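You operate a simulated robot arm through the tools that you are given. There is no shell and no other tool. Be economical: measure what you need, move in short steps, check, and stop when the job is done.

You are at the controls of a simulated robot arm. One attempt, no reset.

TASK
The grey roll came out loose: wind it open, then wind it up tight.
Fine: bar down for the second wind, up again at the end; the roll stays in the winder.

It is judged by the outcome, as a careful person would: the job done as asked, and still so three seconds after it is handed in. It fails if anything else is knocked over, pushed out of place, dropped, spilled or broken.

THE ROBOT
A 7-joint arm with a two-finger parallel gripper, fixed in place. Base frame: the origin is at the foot of the arm, x ahead of it, y to its left, z up; the work surface is at about z = 0.9. Lengths are in m, angles in rad, forces in N, time in s.
Its first joint turns from -2.304 to 2.304 rad. Payload 3.91 kg.
Tool frame: the origin (TCP) lies between the finger pads and is the grasp point; the fingertips stand 0.03 m ahead of it; z points along the fingers, y is the line along which they close. The gripper opens to 0.11 m. The fingers are 0.02 m wide and 0.01 m thick; the gripper's body (0.048 by 0.112 m) begins 0.055 m behind the TCP.
Orientation is that of the tool frame in the base frame, as a unit quaternion [x, y, z, w]. With the fingers straight down and closing along the base's y, the tool's x points along the base's -x, its y along +y and its z along -z.

THE INTERFACE
- The arm moves only by the tool step_arm. Its arguments are lists of equal length, an entry for each row: "travel": the shift along the tool's x, y, z in m, a list of three; "turn": the turn, a rotation vector about the tool's x, y, z in degrees, a list of three; "jaw": the gripper command, from -1 (fully open) to 1 (shut), values between in proportion. In form: {"travel": [[dx, dy, dz], ...], "turn": [[ax, ay, az], ...], "jaw": [jaw, ...]}. A call has 1 to 10 rows; each row shifts and turns the commanded pose from where the row before left it, along the tool's axes as they then stand. A row lasts 0.2 s, in which the tool goes at most 0.05 m and 0.15 rad; a call with a longer step from one row to the next is refused whole, and so is a gripper value outside its range. Where a pose cannot be reached the arm comes as near as it can. A force on the tool above 80 N (or 10 N above the force at the start of the call, whichever is more), or a blocked arm, ends the call early, and 0.2 s more pass. The fingers move at their own pace (about 0.108 m/s each) and stop on an object; they squeeze with about 42 N. The grip force told is the motor's: it shows also when the fingers shut on nothing. Time passes only in rows, and 0.2 s behind the last, so rows that do not move let the fingers close. It gives the time, the measured TCP pose, the force on the tool (base axes), the opening and the grip force at its end, in the units of the frame above (readings bear some noise), with the torque about the TCP (base axes, N m) and any sound that the robot's microphone picked up.
- Cameras (640 x 400 px; columns grow to the right, rows downward): "scene" is fixed at [0.2183, 0.6521, 1.601]; the picture's right is [-0.63, -0.78, 0.00], its down [-0.37, 0.30, -0.88] and it looks along [0.69, -0.55, -0.47] (base axes); focal length 358 px, centre (320, 200). "wrist" rides on the gripper at [0.072, 0.017, -0.103] in the tool frame; the picture's right is [-0.23, 0.97, 0.00], its down [-0.76, -0.18, -0.62] and it looks along [-0.61, -0.14, 0.78] (tool axes); focal length 222 px, centre (320, 200). There is no depth. A picture from a camera that has moved, and an enlarged one, comes with that camera's place and axes in the base frame and with its lens.
- camera(camera): a new picture of that camera. The clock stands still meanwhile.
- inspect(camera, box): a new picture of the part [left, top, right, bottom] of that camera's present view, enlarged. The clock stands still meanwhile.
- finish_job(): hands the job in; it is judged then, once.

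Work in short steps. Places have to be worked out from the pictures, the camera data and where the tool is seen: move nearer, look again, correct. Check each grasp and each placing, and mend what went wrong. You have 120 turns and 64 pictures in all, those below and enlarged ones among them. Open the gripper and draw the arm clear of the work before you hand the job in, unless the task says otherwise; then end with one line.

The tools are called after ">>>" as name(argument=value, ...) on one line, values as JSON. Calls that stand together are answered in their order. step_arm: Moves the arm, as the interface text tells. Its arguments: {"type":"object","properties":{"travel":{"type":"array"},"turn":{"type":"array"},"jaw":{"type":"array"}},"required":["travel","turn","jaw"]} The other tools are called the same way: camera (camera) takes a picture; inspect (camera, box) takes an enlarged picture of a part of a camera's view; finish_job () hands the job in.

At the start:

```text
time: 0.0
ee_pos: [0.5329, 0.3386, 1.4035]
ee_rot: [0.0, 1.0, 0.0, 0.001]
contact_force: [-0.7, -0.4, 0.4]
moment: [-0.04, -0.01, 0.02]
opening: 0.1101
finger_force: 0.1
```

scene: 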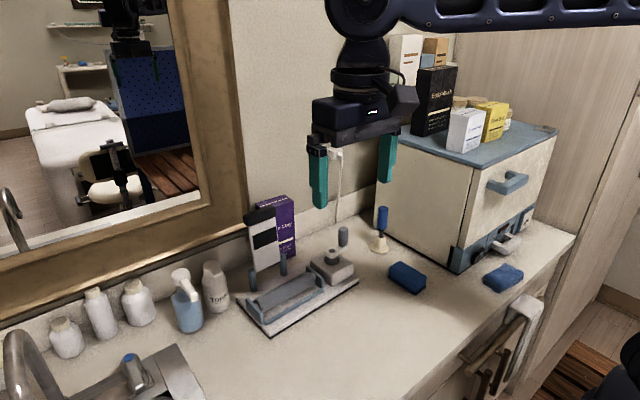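
wrist: 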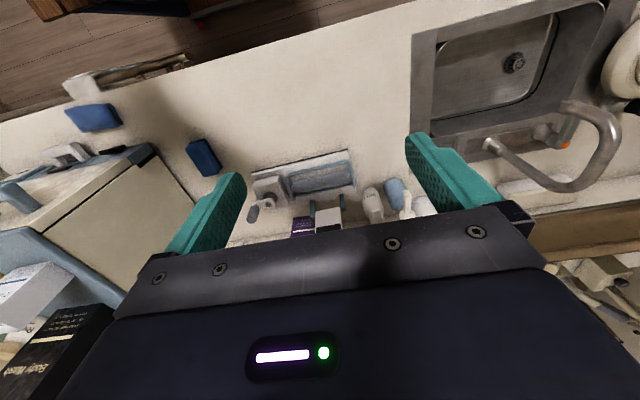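

I'll look closely at the winder device on the counter before moving.

>>> inspect(camera="scene", box=[220, 180, 420, 350])

>>> inspect(camera="wrist", box=[180, 100, 440, 260])

```text
2.35 times, centred on (320, 265) of scene
camera zoom: at [0.2183, 0.6521, 1.601], right [-0.63, -0.78, 0.0], down [-0.37, 0.3, -0.88], along [0.69, -0.55, -0.47], focal length 843 px, centre (320, 47)
```

zoom: 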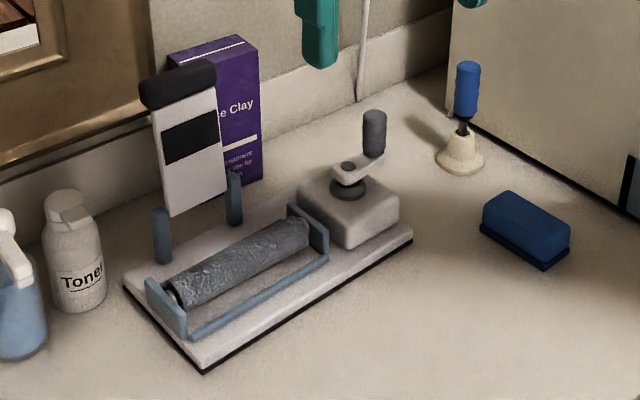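

```text
2.46 times, centred on (310, 180) of wrist
camera zoom: at [0.4611, 0.3557, 1.508], right [0.23, 0.97, 0.0], down [0.76, -0.18, 0.62], along [0.61, -0.14, -0.78], focal length 547 px, centre (345, 249)
```

zoom: 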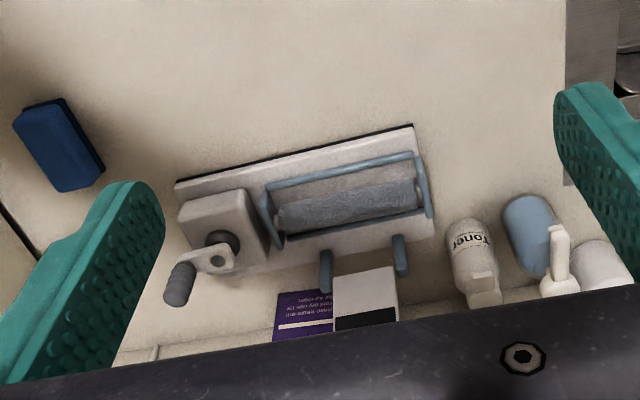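

Triangulating from both views: hub ≈ (0.834, 0.115), vertical knob ≈ (0.861, 0.055), z 0.98–1.04, so crank radius is about 0.066. The bar stands at y 0.22–0.32, x≈0.93. I move towards a point above the knob.

>>> step_arm(travel=[[-0.03, -0.027, 0.018], [-0.03, -0.027, 0.018], [-0.03, -0.027, 0.018], [-0.03, -0.027, 0.018], [-0.03, -0.027, 0.018], [-0.03, -0.027, 0.018], [-0.03, -0.027, 0.018], [-0.03, -0.027, 0.018], [-0.03, -0.027, 0.018], [-0.03, -0.027, 0.018]], turn=[[0, 0, 0], [0, 0, 0], [0, 0, 0], [0, 0, 0], [0, 0, 0], [0, 0, 0], [0, 0, 0], [0, 0, 0], [0, 0, 0], [0, 0, 0]], jaw=[-1, -1, -1, -1, -1, -1, -0.3, -0.3, -0.3, -0.3])

>>> camera(camera="wrist")

>>> camera(camera="scene")

```text
time: 2.2
ee_pos: [0.8328, 0.0673, 1.2255]
ee_rot: [0.0, 1.0, -0.001, 0.001]
contact_force: [-0.6, 0.6, 0.5]
moment: [-0.05, 0.0, -0.01]
opening: 0.0715
finger_force: 0.0
```

```text
59 pictures are left
camera wrist: at [0.761, 0.0849, 1.3299], right [0.23, 0.97, 0.0], down [0.76, -0.18, 0.62], along [0.61, -0.14, -0.78], focal length 222 px, centre (320, 200)
```

wrist: 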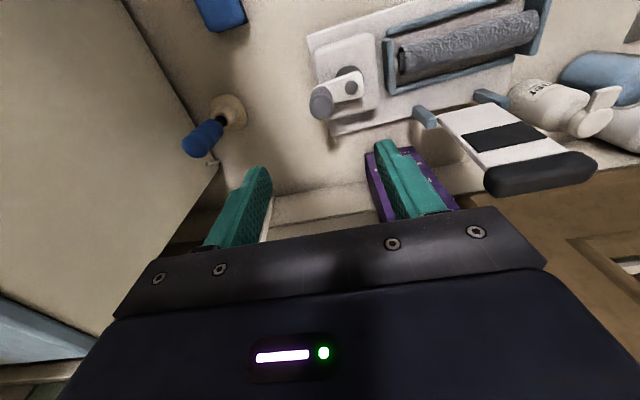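

```text
58 pictures are left
```

scene: 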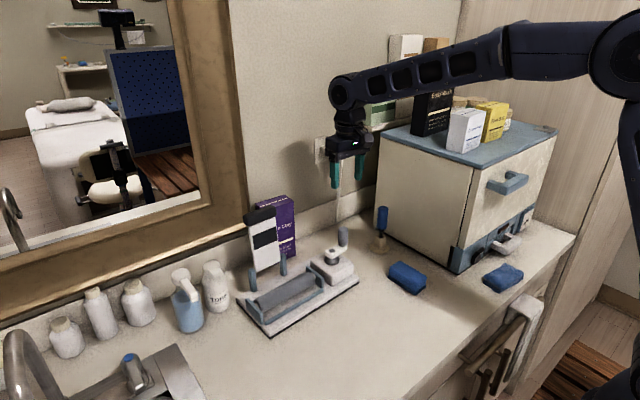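

I zoom in on the crank to refine the knob's position.

>>> inspect(camera="wrist", box=[290, 20, 420, 150])

>>> inspect(camera="scene", box=[230, 190, 370, 345])

```text
3.08 times, centred on (355, 85) of wrist
camera zoom: at [0.761, 0.0849, 1.3299], right [0.23, 0.97, 0.0], down [0.76, -0.18, 0.62], along [0.61, -0.14, -0.78], focal length 684 px, centre (212, 554)
```

zoom: 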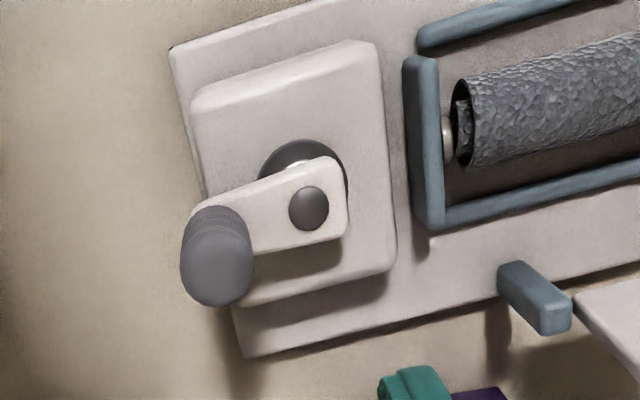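

```text
2.58 times, centred on (300, 268) of scene
camera zoom: at [0.2183, 0.6521, 1.601], right [-0.63, -0.78, 0.0], down [-0.37, 0.3, -0.88], along [0.69, -0.55, -0.47], focal length 925 px, centre (372, 26)
```

zoom: 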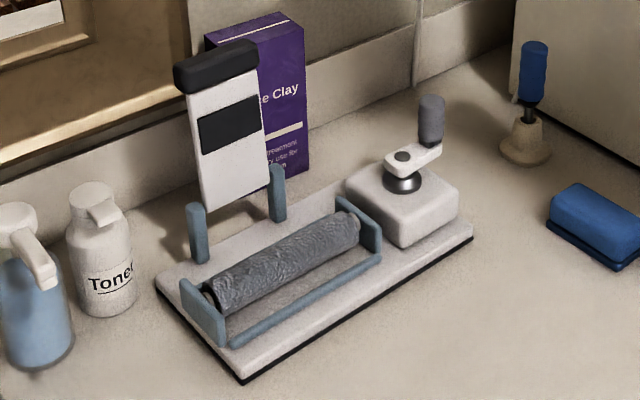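

Refined by triangulation: hub ≈ (0.840, 0.112, 1.0), knob ≈ (0.837, 0.070), z 1.0–1.06, so radius ≈ 0.042. I descend with the jaw around the knob.

>>> step_arm(travel=[[-0.004, 0.003, 0.03], [0, 0, 0.035], [0, 0, 0.035], [0, 0, 0.035], [0, 0, 0.03], [0, 0, 0.018], [0, 0, 0]], turn=[[0, 0, 0], [0, 0, 0], [0, 0, 0], [0, 0, 0], [0, 0, 0], [0, 0, 0], [0, 0, 0]], jaw=[-0.3, -0.3, -0.3, -0.3, -0.3, -0.3, -0.3])

>>> inspect(camera="scene", box=[230, 190, 370, 345])

>>> camera(camera="wrist")

```text
time: 3.8
ee_pos: [0.835, 0.0697, 1.041]
ee_rot: [0.0, 1.0, 0.0, -0.001]
contact_force: [0.1, -1.2, 0.0]
moment: [0.03, 0.01, 0.0]
opening: 0.0713
finger_force: 0.1
```

```text
2.58 times, centred on (300, 268) of scene
camera zoom: at [0.2183, 0.6521, 1.601], right [-0.63, -0.78, 0.0], down [-0.37, 0.3, -0.88], along [0.69, -0.55, -0.47], focal length 925 px, centre (372, 26)
```

zoom: 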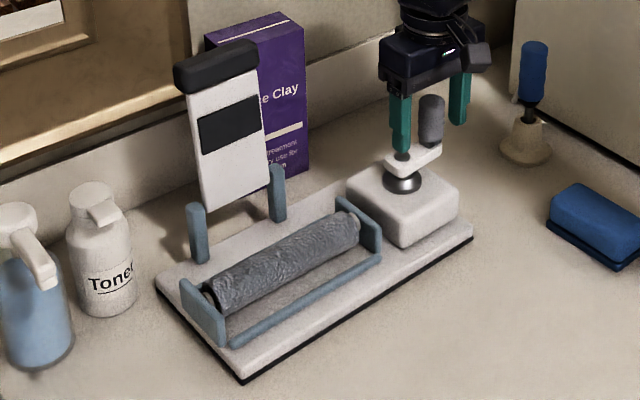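

```text
54 pictures are left
camera wrist: at [0.7651, 0.0886, 1.1439], right [0.23, 0.97, 0.0], down [0.76, -0.18, 0.62], along [0.61, -0.14, -0.78], focal length 222 px, centre (320, 200)
```

wrist: 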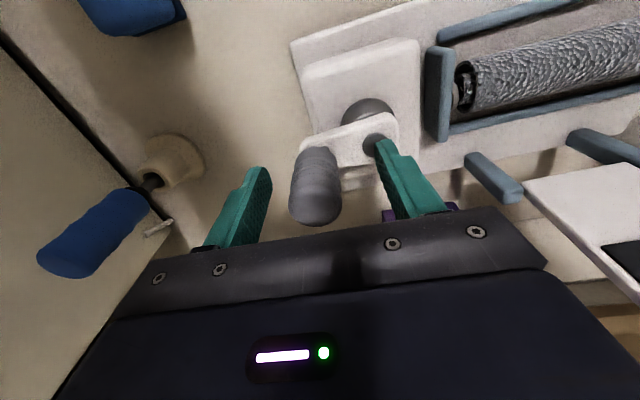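

The knob sits between the fingers; x agrees (≈0.833). Close on it.

>>> step_arm(travel=[[0, 0, 0], [0, 0, 0], [0, 0, 0]], turn=[[0, 0, 0], [0, 0, 0], [0, 0, 0]], jaw=[1, 1, 1])

>>> inspect(camera="wrist", box=[220, 80, 420, 230])

```text
time: 4.6
ee_pos: [0.837, 0.0676, 1.0404]
ee_rot: [0.002, 1.0, 0.0, 0.0]
contact_force: [1.9, -30.5, 0.6]
moment: [0.26, -0.1, -0.04]
opening: 0.0296
finger_force: 42.0
```

```text
2.67 times, centred on (320, 155) of wrist
camera zoom: at [0.7656, 0.0859, 1.1439], right [0.23, 0.97, 0.0], down [0.76, -0.18, 0.62], along [0.61, -0.14, -0.78], focal length 592 px, centre (320, 320)
```

zoom: 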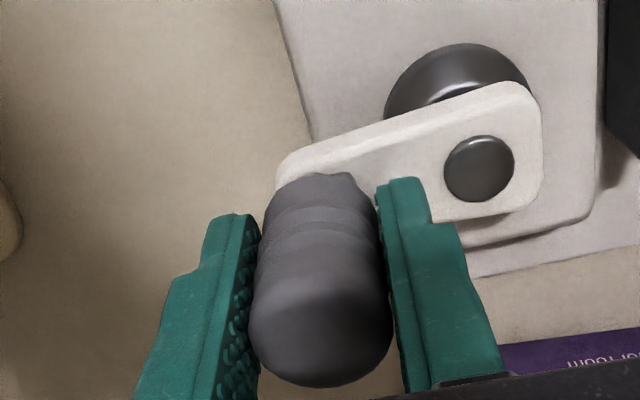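

Knob is gripped (0.030 wide), it sits about 4 mm less in y than commanded. I correct that and try a ~33° turn counter-clockwise (seen from above) to learn the direction.

>>> step_arm(travel=[[0, -0.0045, 0], [-0.01, 0.0006, 0], [-0.0075, 0.002, 0], [-0.007, 0.0033, 0], [0, 0, 0]], turn=[[0, 0, 0], [0, 0, 0], [0, 0, 0], [0, 0, 0], [0, 0, 0]], jaw=[1, 1, 1, 1, 1])

>>> inspect(camera="scene", box=[230, 190, 370, 345])

```text
time: 5.8
ee_pos: [0.8593, 0.0743, 1.0412]
ee_rot: [-0.001, 1.0, 0.0, -0.001]
contact_force: [-18.5, 30.9, -0.1]
moment: [-0.19, 0.16, -0.01]
opening: 0.0298
finger_force: 41.7
```

```text
2.58 times, centred on (300, 268) of scene
camera zoom: at [0.2183, 0.6521, 1.601], right [-0.63, -0.78, 0.0], down [-0.37, 0.3, -0.88], along [0.69, -0.55, -0.47], focal length 925 px, centre (372, 26)
```

zoom: 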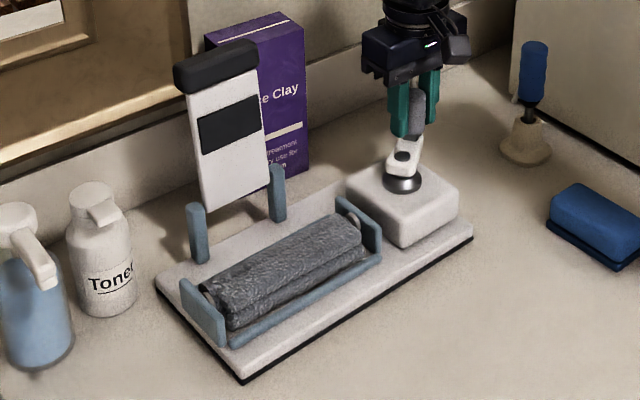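

CCW from above clearly opens the roll (the cloth is spreading). Forces say my radius is slightly large; I continue CCW with r≈0.0415, hub ≈ (0.839, 0.109) and refit.

>>> step_arm(travel=[[-0.0045, 0.0042, 0], [-0.0051, 0.0051, 0], [-0.0041, 0.006, 0], [0, 0, 0]], turn=[[0, 0, 0], [0, 0, 0], [0, 0, 0], [0, 0, 0]], jaw=[1, 1, 1, 1])

>>> step_arm(travel=[[-0.0031, 0.0065, 0], [-0.0019, 0.007, 0], [-0.0006, 0.0072, 0], [0, 0, 0]], turn=[[0, 0, 0], [0, 0, 0], [0, 0, 0], [0, 0, 0]], jaw=[1, 1, 1, 1])

>>> inspect(camera="scene", box=[230, 190, 370, 345])

```text
time: 6.8
ee_pos: [0.8767, 0.0852, 1.0402]
ee_rot: [0.001, 1.0, -0.001, -0.001]
contact_force: [-10.9, 5.0, 0.4]
moment: [0.37, 0.11, 0.01]
opening: 0.0293
finger_force: 42.6
```

```text
time: 7.8
ee_pos: [0.8804, 0.1063, 1.0405]
ee_rot: [0.0, 1.0, 0.0, -0.002]
contact_force: [1.7, -1.7, -0.5]
moment: [-0.69, -0.5, 0.02]
opening: 0.0296
finger_force: 41.9
```

```text
2.58 times, centred on (300, 268) of scene
camera zoom: at [0.2183, 0.6521, 1.601], right [-0.63, -0.78, 0.0], down [-0.37, 0.3, -0.88], along [0.69, -0.55, -0.47], focal length 925 px, centre (372, 26)
```

zoom: 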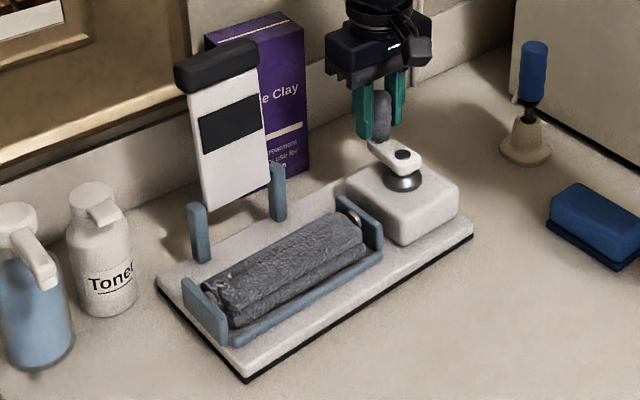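

Forces are low now, so the fit is good (r 0.0415, hub (0.839, 0.109)). I carry on CCW 90°.

>>> step_arm(travel=[[0.0006, 0.0072, 0], [0.0019, 0.007, 0], [0.0031, 0.0066, 0], [0.0041, 0.0059, 0], [0.0051, 0.0051, 0], [0.0059, 0.0041, 0], [0.0066, 0.0031, 0], [0.007, 0.0019, 0], [0.0072, 0.0006, 0], [0, 0, 0]], turn=[[0, 0, 0], [0, 0, 0], [0, 0, 0], [0, 0, 0], [0, 0, 0], [0, 0, 0], [0, 0, 0], [0, 0, 0], [0, 0, 0], [0, 0, 0]], jaw=[1, 1, 1, 1, 1, 1, 1, 1, 1, 1])

>>> inspect(camera="scene", box=[230, 190, 370, 345])

```text
time: 10.0
ee_pos: [0.8394, 0.1496, 1.0414]
ee_rot: [0.0, 1.0, 0.0, -0.001]
contact_force: [-0.4, 8.6, -0.2]
moment: [0.65, 0.12, -0.02]
opening: 0.0293
finger_force: 41.7
```

```text
2.58 times, centred on (300, 268) of scene
camera zoom: at [0.2183, 0.6521, 1.601], right [-0.63, -0.78, 0.0], down [-0.37, 0.3, -0.88], along [0.69, -0.55, -0.47], focal length 925 px, centre (372, 26)
```

zoom: 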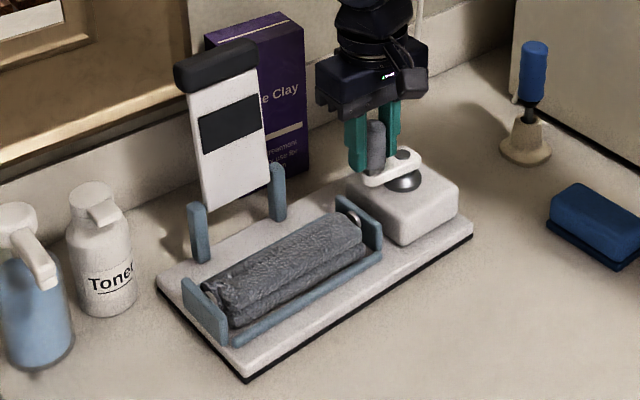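

The crank follows cleanly. Continue the next 180° CCW.

>>> step_arm(travel=[[0.0072, -0.0006, 0], [0.007, -0.0019, 0], [0.0066, -0.0031, 0], [0.0059, -0.0041, 0], [0.0051, -0.0051, 0], [0.0041, -0.0059, 0], [0.0031, -0.0066, 0], [0.0019, -0.007, 0], [0.0006, -0.0072, 0], [0, 0, 0]], turn=[[0, 0, 0], [0, 0, 0], [0, 0, 0], [0, 0, 0], [0, 0, 0], [0, 0, 0], [0, 0, 0], [0, 0, 0], [0, 0, 0], [0, 0, 0]], jaw=[1, 1, 1, 1, 1, 1, 1, 1, 1, 1])

>>> step_arm(travel=[[-0.0006, -0.0072, 0], [-0.0019, -0.007, 0], [-0.0031, -0.0066, 0], [-0.0041, -0.0059, 0], [-0.0051, -0.0051, 0], [-0.0059, -0.0041, 0], [-0.0066, -0.0031, 0], [-0.007, -0.0019, 0], [-0.0072, -0.0006, 0], [0, 0, 0]], turn=[[0, 0, 0], [0, 0, 0], [0, 0, 0], [0, 0, 0], [0, 0, 0], [0, 0, 0], [0, 0, 0], [0, 0, 0], [0, 0, 0], [0, 0, 0]], jaw=[1, 1, 1, 1, 1, 1, 1, 1, 1, 1])

>>> inspect(camera="scene", box=[230, 190, 370, 345])

>>> camera(camera="wrist")

```text
time: 12.2
ee_pos: [0.7983, 0.1085, 1.0409]
ee_rot: [0.001, 1.0, 0.0, -0.001]
contact_force: [-1.1, -1.0, -0.3]
moment: [0.6, 0.15, 0.0]
opening: 0.0294
finger_force: 42.1
```

```text
time: 14.4
ee_pos: [0.8385, 0.0661, 1.0413]
ee_rot: [-0.001, 1.0, 0.0, -0.001]
contact_force: [0.9, -13.6, -0.4]
moment: [-0.34, -0.04, 0.02]
opening: 0.0295
finger_force: 42.1
```

```text
2.58 times, centred on (300, 268) of scene
camera zoom: at [0.2183, 0.6521, 1.601], right [-0.63, -0.78, 0.0], down [-0.37, 0.3, -0.88], along [0.69, -0.55, -0.47], focal length 925 px, centre (372, 26)
```

zoom: 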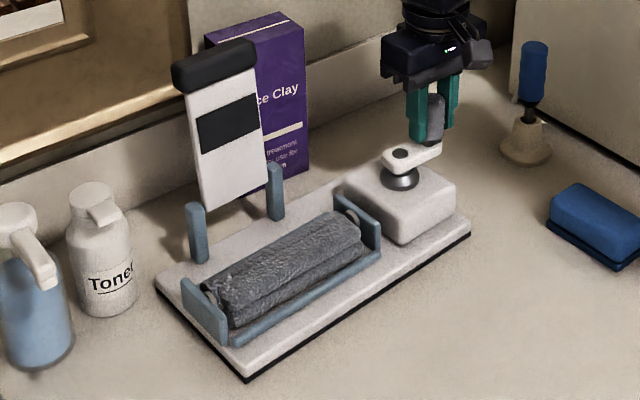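

```text
48 pictures are left
camera wrist: at [0.7675, 0.0841, 1.1446], right [0.23, 0.97, 0.0], down [0.76, -0.18, 0.62], along [0.61, -0.14, -0.78], focal length 222 px, centre (320, 200)
```

wrist: 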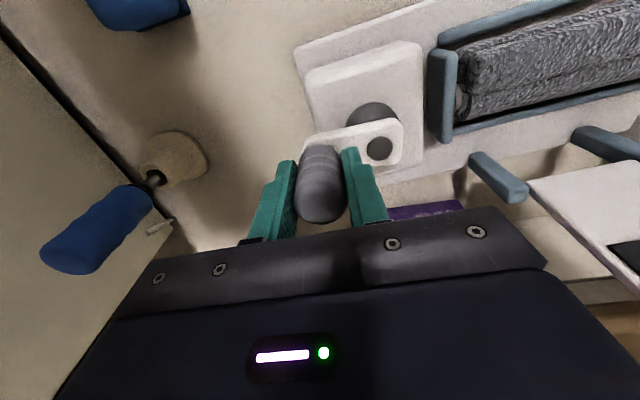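

One turn done; the cloth is thicker/looser and opening. Radius refits to ~0.0425; I do another full CCW turn in 20° steps.

>>> step_arm(travel=[[-0.01454, 0.00106, 0], [-0.01278, 0.00738, 0], [-0.00949, 0.01131, 0], [-0.00505, 0.01387, 0], [0, 0.01476, 0], [0.00505, 0.01387, 0], [0.00949, 0.01131, 0], [0.01278, 0.00738, 0], [0.01454, 0.00256, 0], [0, 0, 0]], turn=[[0, 0, 0], [0, 0, 0], [0, 0, 0], [0, 0, 0], [0, 0, 0], [0, 0, 0], [0, 0, 0], [0, 0, 0], [0, 0, 0], [0, 0, 0]], jaw=[1, 1, 1, 1, 1, 1, 1, 1, 1, 1])

>>> step_arm(travel=[[0.01454, -0.00256, 0], [0.01278, -0.00738, 0], [0.00949, -0.01131, 0], [0.00505, -0.01387, 0], [0, -0.01476, 0], [-0.00505, -0.01387, 0], [-0.00949, -0.01131, 0], [-0.01278, -0.00738, 0], [-0.01454, -0.00256, 0], [0, 0, 0]], turn=[[0, 0, 0], [0, 0, 0], [0, 0, 0], [0, 0, 0], [0, 0, 0], [0, 0, 0], [0, 0, 0], [0, 0, 0], [0, 0, 0], [0, 0, 0]], jaw=[1, 1, 1, 1, 1, 1, 1, 1, 1, 1])

>>> inspect(camera="scene", box=[230, 230, 340, 345])

>>> inspect(camera="wrist", box=[380, 0, 640, 160])

```text
time: 16.6
ee_pos: [0.8383, 0.1513, 1.042]
ee_rot: [0.0, 1.0, 0.0, 0.0]
contact_force: [0.3, 1.0, 0.5]
moment: [0.52, 0.28, 0.0]
opening: 0.0293
finger_force: 42.0
```

```text
time: 18.8
ee_pos: [0.8394, 0.0655, 1.0404]
ee_rot: [0.001, 1.0, 0.0, 0.0]
contact_force: [-0.7, 19.7, -0.7]
moment: [-0.33, 0.06, 0.02]
opening: 0.0297
finger_force: 42.1
```

```text
3.48 times, centred on (285, 288) of scene
camera zoom: at [0.2183, 0.6521, 1.601], right [-0.63, -0.78, 0.0], down [-0.37, 0.3, -0.88], along [0.69, -0.55, -0.47], focal length 1246 px, centre (442, -104)
```

zoom: 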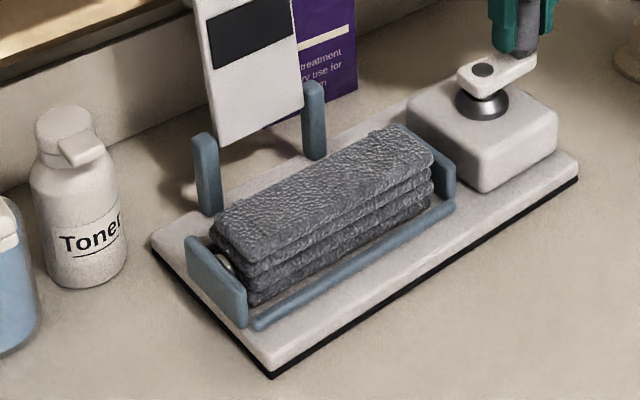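

```text
2.46 times, centred on (510, 80) of wrist
camera zoom: at [0.7673, 0.0841, 1.1448], right [0.23, 0.97, 0.0], down [0.76, -0.18, 0.62], along [0.61, -0.14, -0.78], focal length 547 px, centre (-148, 495)
```

zoom: 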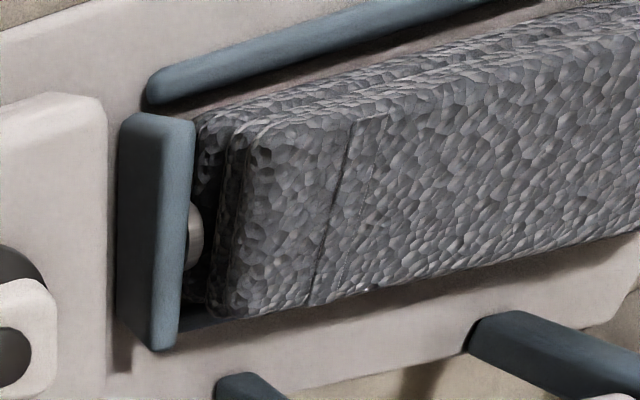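

The towel is unwinding into a folded stack in the tray; the roll isn't fully open yet. Another CCW turn.

>>> step_arm(travel=[[-0.01454, 0.00356, 0], [-0.01278, 0.00738, 0], [-0.00949, 0.01131, 0], [-0.00505, 0.01387, 0], [0, 0.01456, 0], [0.00505, 0.01367, 0], [0.00949, 0.01111, 0], [0.01278, 0.00738, 0], [0.01454, 0.00256, 0], [0, 0, 0]], turn=[[0, 0, 0], [0, 0, 0], [0, 0, 0], [0, 0, 0], [0, 0, 0], [0, 0, 0], [0, 0, 0], [0, 0, 0], [0, 0, 0], [0, 0, 0]], jaw=[1, 1, 1, 1, 1, 1, 1, 1, 1, 1])

>>> step_arm(travel=[[0.01454, -0.00256, 0], [0.01278, -0.00738, 0], [0.00949, -0.01111, 0], [0.00505, -0.01367, 0], [0, -0.01456, 0], [-0.00505, -0.01387, 0], [-0.00949, -0.01131, 0], [-0.01278, -0.00738, 0], [-0.01454, -0.00256, 0], [0, 0, 0]], turn=[[0, 0, 0], [0, 0, 0], [0, 0, 0], [0, 0, 0], [0, 0, 0], [0, 0, 0], [0, 0, 0], [0, 0, 0], [0, 0, 0], [0, 0, 0]], jaw=[1, 1, 1, 1, 1, 1, 1, 1, 1, 1])

>>> inspect(camera="scene", box=[230, 230, 340, 345])

>>> inspect(camera="wrist", box=[380, 0, 640, 160])

```text
time: 21.0
ee_pos: [0.8382, 0.1512, 1.0414]
ee_rot: [0.0, 1.0, 0.0, -0.001]
contact_force: [-3.9, -21.8, 8.0]
moment: [-0.62, 0.75, -0.05]
opening: 0.0294
finger_force: 42.3
```

```text
time: 23.2
ee_pos: [0.8366, 0.0637, 1.0411]
ee_rot: [0.001, 1.0, 0.0, -0.001]
contact_force: [-11.9, -0.1, 1.9]
moment: [0.53, 0.48, 0.0]
opening: 0.0296
finger_force: 42.0
```

```text
3.48 times, centred on (285, 288) of scene
camera zoom: at [0.2183, 0.6521, 1.601], right [-0.63, -0.78, 0.0], down [-0.37, 0.3, -0.88], along [0.69, -0.55, -0.47], focal length 1246 px, centre (442, -104)
```

zoom: 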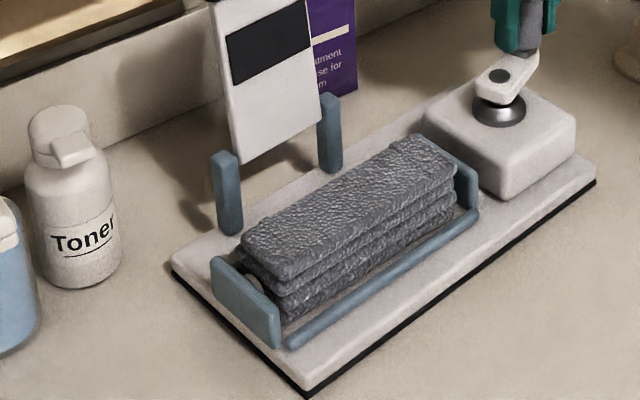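

```text
2.46 times, centred on (510, 80) of wrist
camera zoom: at [0.7668, 0.0821, 1.1448], right [0.23, 0.97, 0.0], down [0.76, -0.18, 0.62], along [0.61, -0.14, -0.78], focal length 547 px, centre (-148, 495)
```

zoom: 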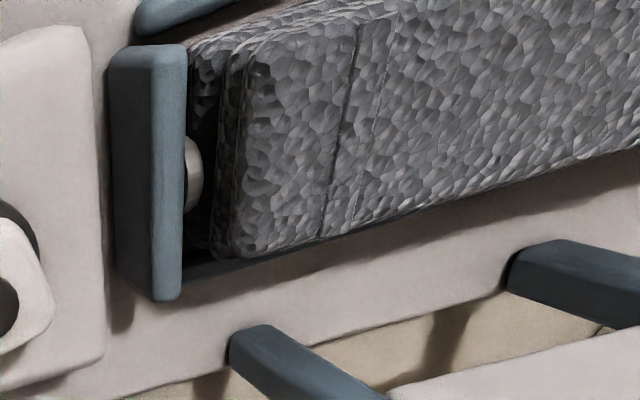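

The whole winder shifted ~1.5–3 cm this turn, so the crank most likely reached its open end-stop and I dragged it. I stop and look over the whole scene for consequences.

>>> camera(camera="scene")

>>> inspect(camera="scene", box=[30, 190, 370, 400])

```text
43 pictures are left
```

scene: 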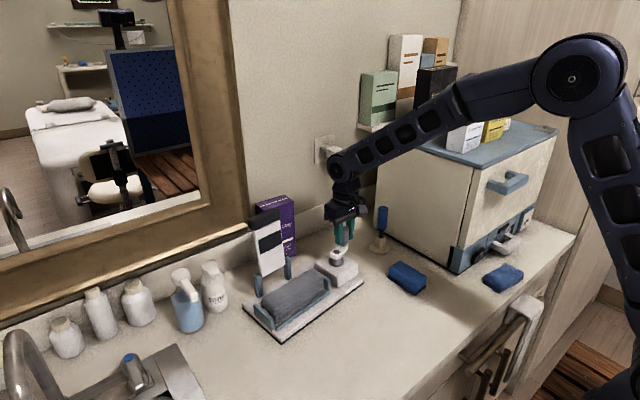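

```text
1.88 times, centred on (200, 295) of scene
camera zoom: at [0.2183, 0.6521, 1.601], right [-0.63, -0.78, 0.0], down [-0.37, 0.3, -0.88], along [0.69, -0.55, -0.47], focal length 674 px, centre (546, 21)
```

zoom: 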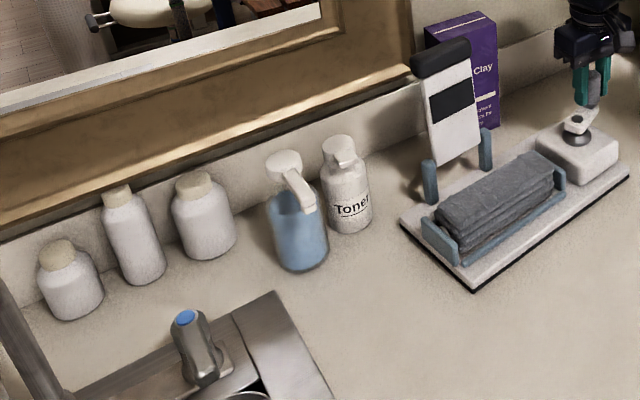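

The towel lies fully opened as a folded stack, nothing has toppled (toner at most a few mm). I'll release the knob, rise, and go to view the bar.

>>> step_arm(travel=[[0, 0, 0], [0, 0, 0], [0, 0, -0.04], [0, 0, -0.05], [0.01, 0.02, -0.045], [0.02, 0.04, -0.02], [0.02, 0.045, 0], [0.02, 0.045, 0], [0.01, 0.045, 0], [0, 0, 0]], turn=[[0, 0, 0], [0, 0, 0], [0, 0, 0], [0, 0, 0], [0, 0, 0], [0, 0, 0], [0, 0, 0], [0, 0, 0], [0, 0, 0], [0, 0, 0]], jaw=[-0.4, -0.4, -0.4, -0.4, -0.4, -0.4, -0.6, -1, -1, -1])

>>> camera(camera="wrist")

>>> inspect(camera="scene", box=[200, 180, 390, 355])

```text
refused: row 5 steps farther than a row can; nothing moved
```

```text
41 pictures are left
camera wrist: at [0.7668, 0.0821, 1.1448], right [0.23, 0.97, 0.0], down [0.76, -0.18, 0.62], along [0.61, -0.14, -0.78], focal length 222 px, centre (320, 200)
```

wrist: 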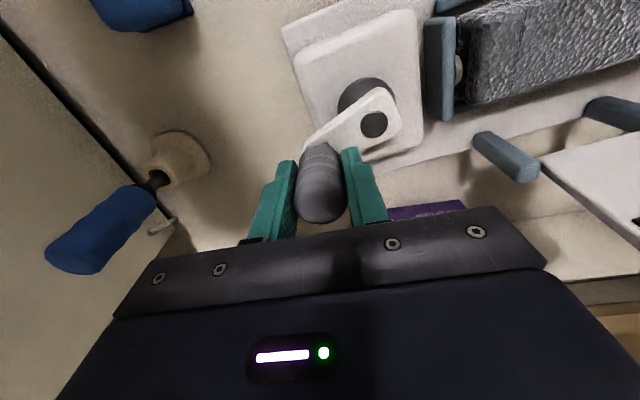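

```text
2.29 times, centred on (295, 268) of scene
camera zoom: at [0.2183, 0.6521, 1.601], right [-0.63, -0.78, 0.0], down [-0.37, 0.3, -0.88], along [0.69, -0.55, -0.47], focal length 819 px, centre (377, 46)
```

zoom: 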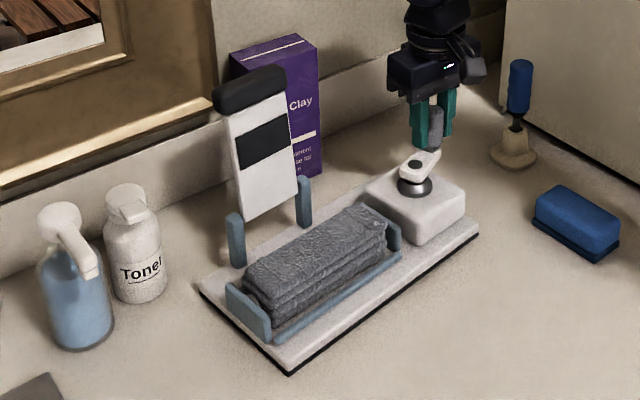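

A row was too long; redo with shorter rows.

>>> step_arm(travel=[[0, 0, 0], [0, 0, 0], [0, 0, -0.04], [0, 0, -0.045], [0, 0, -0.045], [0.02, 0.04, -0.02], [0.018, 0.045, 0], [0.018, 0.045, 0], [0.018, 0.045, -0.01], [0.012, 0.03, -0.03]], turn=[[0, 0, 0], [0, 0, 0], [0, 0, 0], [0, 0, 0], [0, 0, 0], [0, 0, 0], [0, 0, 0], [0, 0, 0], [0, 0, 0], [0, 0, 0]], jaw=[-0.4, -0.4, -0.4, -0.4, -0.4, -0.4, -0.6, -1, -1, -1])

>>> camera(camera="wrist")

>>> inspect(camera="scene", box=[230, 180, 370, 350])

```text
time: 25.4
ee_pos: [0.7549, 0.27, 1.2311]
ee_rot: [0.001, 1.0, 0.0, 0.0]
contact_force: [-0.5, -0.4, -1.1]
moment: [0.05, 0.02, 0.0]
opening: 0.1098
finger_force: 0.0
```

```text
39 pictures are left
camera wrist: at [0.683, 0.2892, 1.3349], right [0.23, 0.97, 0.0], down [0.76, -0.18, 0.62], along [0.61, -0.14, -0.78], focal length 222 px, centre (320, 200)
```

wrist: 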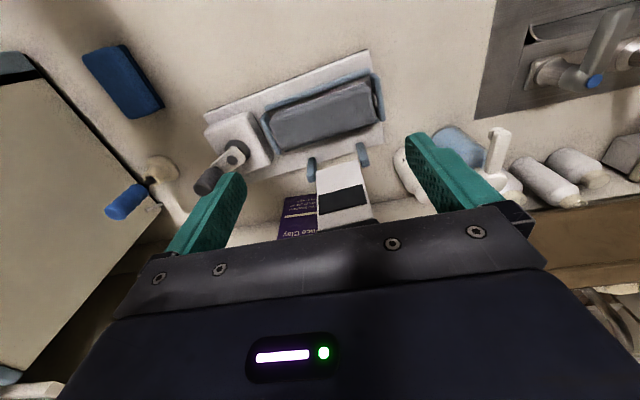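

```text
2.35 times, centred on (300, 265) of scene
camera zoom: at [0.2183, 0.6521, 1.601], right [-0.63, -0.78, 0.0], down [-0.37, 0.3, -0.88], along [0.69, -0.55, -0.47], focal length 843 px, centre (367, 47)
```

zoom: 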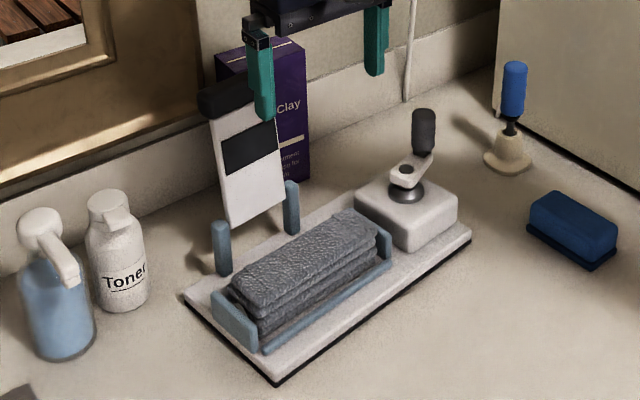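

The handle is hidden by the gripper body in this view; I raise by 0.15 m to see it properly.

>>> step_arm(travel=[[0, 0, -0.05], [0, 0, -0.05], [0, 0, -0.05], [0, 0, 0]], turn=[[0, 0, 0], [0, 0, 0], [0, 0, 0], [0, 0, 0]], jaw=[-1, -1, -1, -1])

>>> inspect(camera="wrist", box=[240, 60, 420, 240])

>>> inspect(camera="scene", box=[230, 190, 310, 290])

```text
time: 26.4
ee_pos: [0.755, 0.2724, 1.3797]
ee_rot: [0.0, 1.0, 0.0, 0.0]
contact_force: [-0.2, 0.0, 0.6]
moment: [0.0, 0.0, 0.04]
opening: 0.1101
finger_force: 0.0
```

```text
2.22 times, centred on (330, 150) of wrist
camera zoom: at [0.683, 0.2903, 1.4831], right [0.23, 0.97, 0.0], down [0.76, -0.18, 0.62], along [0.61, -0.14, -0.78], focal length 494 px, centre (298, 311)
```

zoom: 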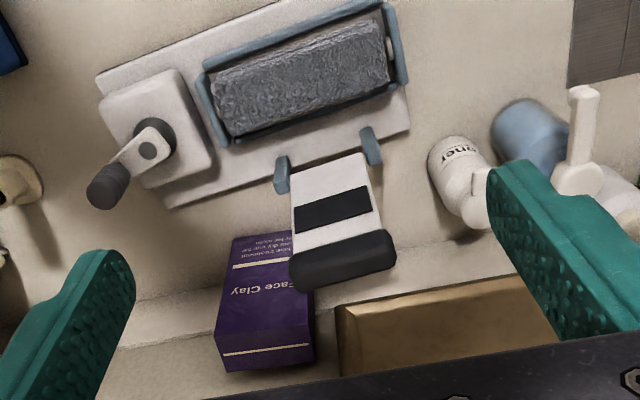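

```text
4.00 times, centred on (270, 240) of scene
camera zoom: at [0.2183, 0.6521, 1.601], right [-0.63, -0.78, 0.0], down [-0.37, 0.3, -0.88], along [0.69, -0.55, -0.47], focal length 1433 px, centre (520, 40)
```

zoom: 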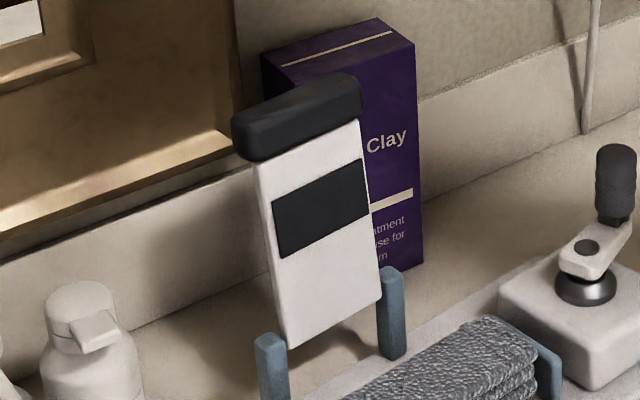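

Handle triangulated at ≈ (0.914, 0.277, 1.132), length ≈ 0.089, yaw ≈ 3°. I'll straddle its two ends along y and pinch it so it pivots freely between the pads.

>>> step_arm(travel=[[-0.032, 0.001, 0.03], [-0.032, 0.001, 0.03], [-0.032, 0.001, 0.03], [-0.032, 0.001, 0.03], [-0.031, 0, 0.03], [0, 0, 0.03], [0, 0, 0]], turn=[[0, 0, -1.5], [0, 0, -1.5], [0, 0, 0], [0, 0, 0], [0, 0, 0], [0, 0, 0], [0, 0, 0]], jaw=[-1, -1, -1, -1, -1, -1, -1])

>>> inspect(camera="scene", box=[220, 140, 340, 290])

>>> camera(camera="wrist")

```text
time: 28.0
ee_pos: [0.9123, 0.2814, 1.1998]
ee_rot: [-0.026, 1.0, 0.0, 0.0]
contact_force: [0.9, 0.1, 0.3]
moment: [-0.05, 0.02, 0.0]
opening: 0.1101
finger_force: 0.0
```

```text
2.67 times, centred on (280, 215) of scene
camera zoom: at [0.2183, 0.6521, 1.601], right [-0.63, -0.78, 0.0], down [-0.37, 0.3, -0.88], along [0.69, -0.55, -0.47], focal length 955 px, centre (427, 160)
```

zoom: 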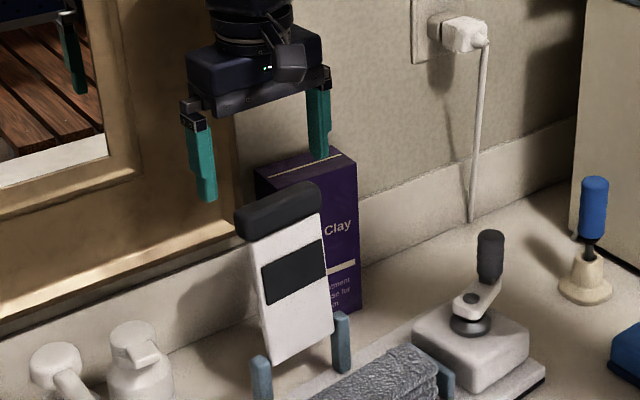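

```text
34 pictures are left
camera wrist: at [0.8402, 0.2961, 1.3034], right [0.18, 0.98, 0.0], down [0.77, -0.14, 0.62], along [0.61, -0.11, -0.78], focal length 222 px, centre (320, 200)
```

wrist: 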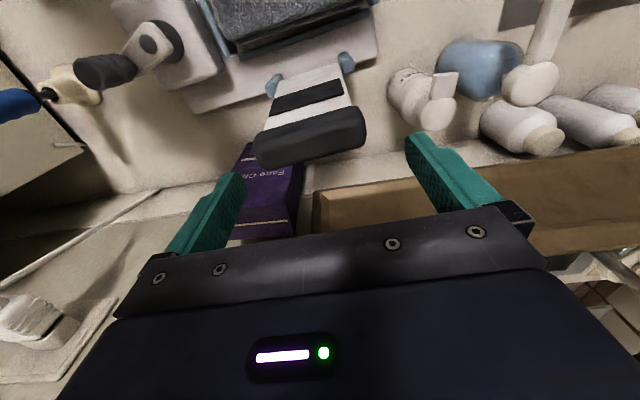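

Handle centre now ≈ (0.909, 0.276). Nudge y by −5 mm, x by −3 mm and descend around it.

>>> step_arm(travel=[[0.002, -0.005, 0.022], [0, 0, 0.022], [0, 0, 0.022], [0, 0, 0]], turn=[[0, 0, 0], [0, 0, 0], [0, 0, 0], [0, 0, 0]], jaw=[-1, -1, -1, -1])

>>> inspect(camera="scene", box=[220, 160, 320, 290])

```text
time: 29.0
ee_pos: [0.909, 0.2767, 1.135]
ee_rot: [-0.027, 1.0, 0.0, 0.0]
contact_force: [0.4, -0.1, -0.4]
moment: [0.0, 0.03, -0.02]
opening: 0.1101
finger_force: 0.1
```

```text
3.08 times, centred on (270, 225) of scene
camera zoom: at [0.2183, 0.6521, 1.601], right [-0.63, -0.78, 0.0], down [-0.37, 0.3, -0.88], along [0.69, -0.55, -0.47], focal length 1102 px, centre (474, 123)
```

zoom: 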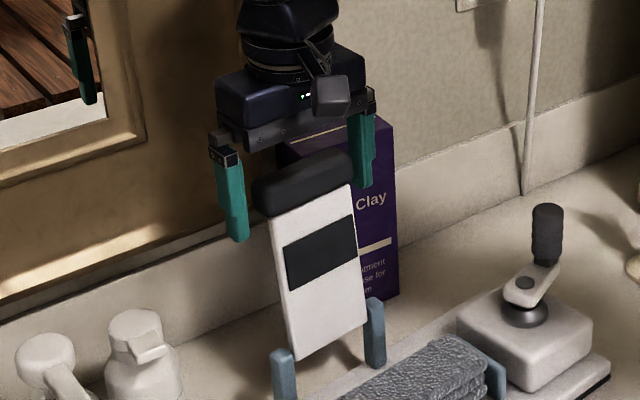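

The handle lies between the fingers; close.

>>> step_arm(travel=[[0, 0, 0], [0, 0, 0], [0, 0, 0]], turn=[[0, 0, 0], [0, 0, 0], [0, 0, 0]], jaw=[0, 1, 1])

>>> inspect(camera="scene", box=[220, 160, 320, 290])

```text
time: 29.8
ee_pos: [0.9102, 0.2761, 1.1356]
ee_rot: [-0.026, 1.0, 0.0, 0.0]
contact_force: [3.9, -21.3, 0.4]
moment: [-0.99, -0.47, 1.7]
opening: 0.0906
finger_force: 41.9
```

```text
3.08 times, centred on (270, 225) of scene
camera zoom: at [0.2183, 0.6521, 1.601], right [-0.63, -0.78, 0.0], down [-0.37, 0.3, -0.88], along [0.69, -0.55, -0.47], focal length 1102 px, centre (474, 123)
```

zoom: 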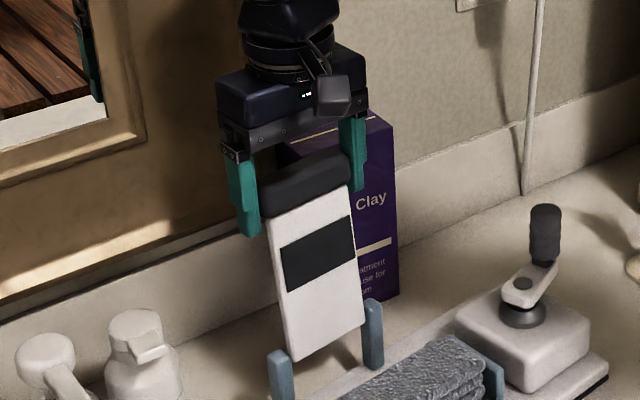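

Handle gripped (0.091). I swing it about the hinge (≈ x 0.897, z 0.975, r 0.158), first ~30°.

>>> step_arm(travel=[[0.0129, 0, -0.0005], [0.0129, 0, 0.0005], [0.0136, 0, 0.0018], [0.0135, 0, 0.003], [0.0131, 0, 0.0041], [0.0128, 0, 0.0053], [0, 0, 0]], turn=[[0, 0, 0], [0, 0, 0], [0, 0, 0], [0, 0, 0], [0, 0, 0], [0, 0, 0], [0, 0, 0]], jaw=[1, 1, 1, 1, 1, 1, 1])

>>> inspect(camera="scene", box=[220, 160, 380, 350])

```text
time: 31.4
ee_pos: [0.8315, 0.2711, 1.1214]
ee_rot: [-0.026, 1.0, 0.0, 0.001]
contact_force: [3.0, -20.5, 16.6]
moment: [0.81, -1.04, 0.39]
opening: 0.0908
finger_force: 41.7
```

```text
2.11 times, centred on (300, 255) of scene
camera zoom: at [0.2183, 0.6521, 1.601], right [-0.63, -0.78, 0.0], down [-0.37, 0.3, -0.88], along [0.69, -0.55, -0.47], focal length 754 px, centre (362, 84)
```

zoom: 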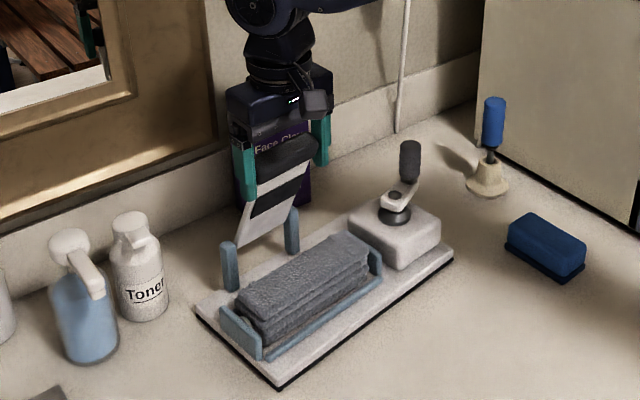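

It swings down nicely; continue to ~65°.

>>> step_arm(travel=[[0.0124, -0.0005, 0.0044], [0.0118, -0.0005, 0.0075], [0.011, -0.0005, 0.0086], [0.0104, 0, 0.0093], [0.0093, 0, 0.0104], [0.0086, 0, 0.011], [0.0074, 0, 0.0118], [0.0065, 0, 0.0124], [0, 0, 0]], turn=[[0, 0, 0], [0, 0, 0], [0, 0, 0], [0, 0, 0], [0, 0, 0], [0, 0, 0], [0, 0, 0], [0, 0, 0], [0, 0, 0]], jaw=[1, 1, 1, 1, 1, 1, 1, 1, 1])

>>> inspect(camera="scene", box=[220, 160, 380, 350])

```text
time: 33.4
ee_pos: [0.7538, 0.2668, 1.0434]
ee_rot: [-0.026, 1.0, 0.0, 0.0]
contact_force: [-5.9, -9.7, 10.5]
moment: [0.85, -0.97, 0.97]
opening: 0.0901
finger_force: 41.9
```

```text
2.11 times, centred on (300, 255) of scene
camera zoom: at [0.2183, 0.6521, 1.601], right [-0.63, -0.78, 0.0], down [-0.37, 0.3, -0.88], along [0.69, -0.55, -0.47], focal length 754 px, centre (362, 84)
```

zoom: 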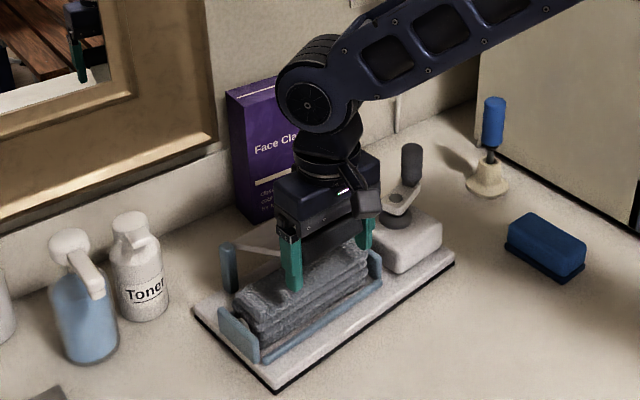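

At ~65° now. Go on down in small steps, watching for the bar to meet the stack.

>>> step_arm(travel=[[0.005, 0, 0.0128], [0.0045, 0, 0.0134], [0, 0, 0]], turn=[[0, 0, 0], [0, 0, 0], [0, 0, 0]], jaw=[1, 1, 1])

>>> step_arm(travel=[[0.0028, 0, 0.0137], [0, 0, 0]], turn=[[0, 0, 0], [0, 0, 0]], jaw=[1, 1])

>>> inspect(camera="scene", box=[220, 160, 380, 350])

```text
time: 34.2
ee_pos: [0.7445, 0.2673, 1.0195]
ee_rot: [-0.026, 1.0, 0.0, 0.0]
contact_force: [-0.8, 3.0, 8.4]
moment: [1.33, -1.16, 1.65]
opening: 0.0899
finger_force: 41.9
```

```text
time: 34.8
ee_pos: [0.7409, 0.2662, 1.0063]
ee_rot: [-0.026, 1.0, 0.0, 0.0]
contact_force: [-9.6, 10.6, 10.6]
moment: [1.24, -1.28, 1.25]
opening: 0.0903
finger_force: 42.1
```

```text
2.11 times, centred on (300, 255) of scene
camera zoom: at [0.2183, 0.6521, 1.601], right [-0.63, -0.78, 0.0], down [-0.37, 0.3, -0.88], along [0.69, -0.55, -0.47], focal length 754 px, centre (362, 84)
```

zoom: 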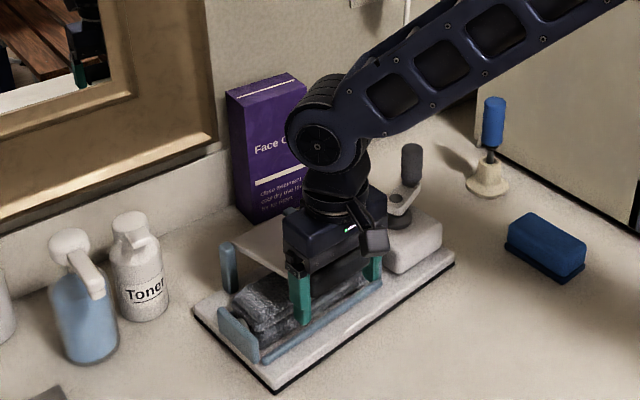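

Still free; continue down.

>>> step_arm(travel=[[0.001, 0, 0.0138], [0, 0, 0]], turn=[[0, 0, 0], [0, 0, 0]], jaw=[1, 1])

>>> step_arm(travel=[[-0.0002, 0, 0.01], [0, 0, 0]], turn=[[0, 0, 0], [0, 0, 0]], jaw=[1, 1])

>>> inspect(camera="scene", box=[220, 160, 380, 350])

```text
time: 35.4
ee_pos: [0.739, 0.2657, 0.9905]
ee_rot: [-0.026, 1.0, 0.001, -0.001]
contact_force: [-20.3, 9.8, 5.8]
moment: [0.48, -0.99, 0.83]
opening: 0.0905
finger_force: 42.3
```

```text
time: 36.0
ee_pos: [0.7396, 0.2655, 0.9821]
ee_rot: [-0.026, 1.0, -0.001, 0.0]
contact_force: [-23.6, 16.7, 7.9]
moment: [0.86, -1.34, 0.85]
opening: 0.0898
finger_force: 42.3
```

```text
2.11 times, centred on (300, 255) of scene
camera zoom: at [0.2183, 0.6521, 1.601], right [-0.63, -0.78, 0.0], down [-0.37, 0.3, -0.88], along [0.69, -0.55, -0.47], focal length 754 px, centre (362, 84)
```

zoom: 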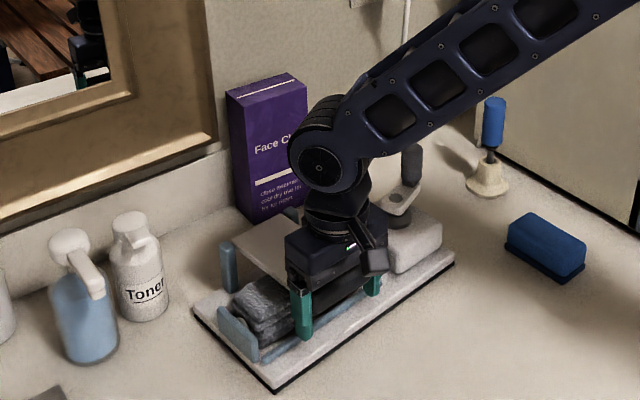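

No vertical resistance yet; ease x by 2 mm and continue down.

>>> step_arm(travel=[[0.002, -0.001, 0.008], [0, 0, 0]], turn=[[0, 0, 0], [0, 0, 0]], jaw=[1, 1])

>>> step_arm(travel=[[-0.0004, 0, 0.008], [0, 0, 0]], turn=[[0, 0, 0], [0, 0, 0]], jaw=[1, 1])

>>> inspect(camera="scene", box=[220, 200, 350, 340])

```text
time: 36.6
ee_pos: [0.7402, 0.2655, 0.9758]
ee_rot: [-0.027, 1.0, 0.001, 0.002]
contact_force: [-9.1, 27.6, 30.1]
moment: [-0.19, -0.97, 2.26]
opening: 0.09
finger_force: 42.2
```

```text
time: 37.2
ee_pos: [0.7402, 0.2668, 0.9662]
ee_rot: [-0.025, 1.0, 0.002, 0.001]
contact_force: [6.0, 35.1, 48.8]
moment: [0.16, -0.08, 0.5]
opening: 0.09
finger_force: 41.8
```

```text
2.86 times, centred on (285, 270) of scene
camera zoom: at [0.2183, 0.6521, 1.601], right [-0.63, -0.78, 0.0], down [-0.37, 0.3, -0.88], along [0.69, -0.55, -0.47], focal length 1024 px, centre (420, 0)
```

zoom: 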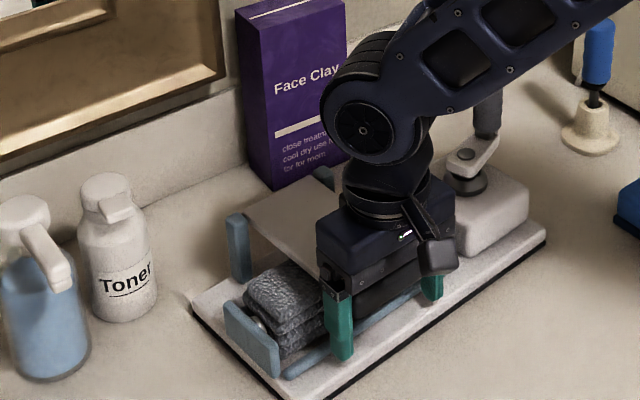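

Vertical resistance of ~49 N: the bar is down on the stack. Release and rise, then look.

>>> step_arm(travel=[[0, 0, -0.003], [0, 0, 0], [0, 0, 0], [0, 0, -0.03], [0, 0, -0.05], [0.01, 0, -0.045], [0.02, 0, -0.045], [0, 0, 0]], turn=[[0, 0, 0], [0, 0, 0], [0, 0, 0], [0, 0, 0], [0, 0, 0], [0, 0, 1.5], [0, 0, 1.5], [0, 0, 0]], jaw=[-1, -1, -1, -1, -1, -1, -1, -1])

>>> inspect(camera="scene", box=[210, 180, 370, 350])

>>> camera(camera="wrist")

```text
time: 39.0
ee_pos: [0.7101, 0.2637, 1.1426]
ee_rot: [0.0, 1.0, 0.0, 0.0]
contact_force: [0.9, -0.4, -0.4]
moment: [-0.01, 0.02, 0.0]
opening: 0.11
finger_force: 0.0
```

```text
2.35 times, centred on (290, 265) of scene
camera zoom: at [0.2183, 0.6521, 1.601], right [-0.63, -0.78, 0.0], down [-0.37, 0.3, -0.88], along [0.69, -0.55, -0.47], focal length 843 px, centre (391, 47)
```

zoom: 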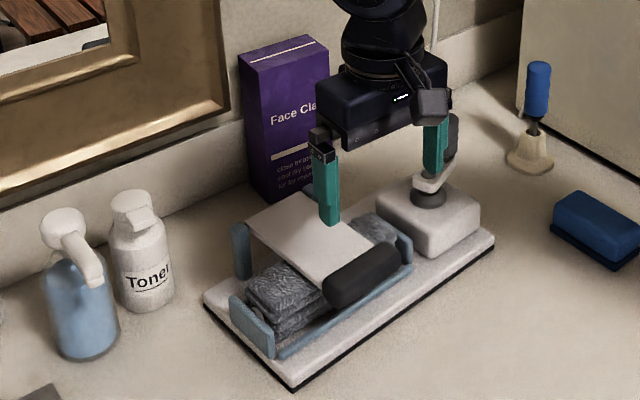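

```text
25 pictures are left
camera wrist: at [0.6373, 0.2825, 1.2449], right [0.23, 0.97, 0.0], down [0.76, -0.18, 0.62], along [0.61, -0.14, -0.78], focal length 222 px, centre (320, 200)
```

wrist: 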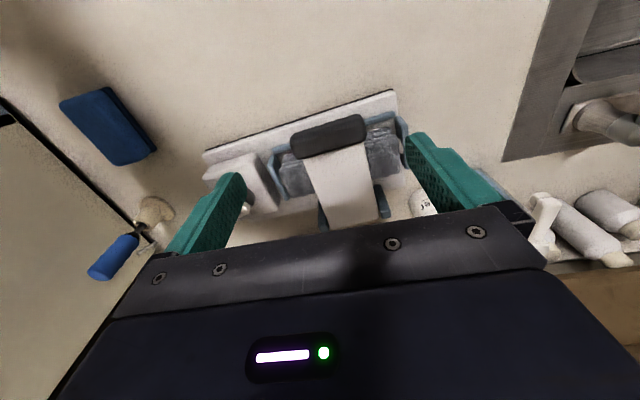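

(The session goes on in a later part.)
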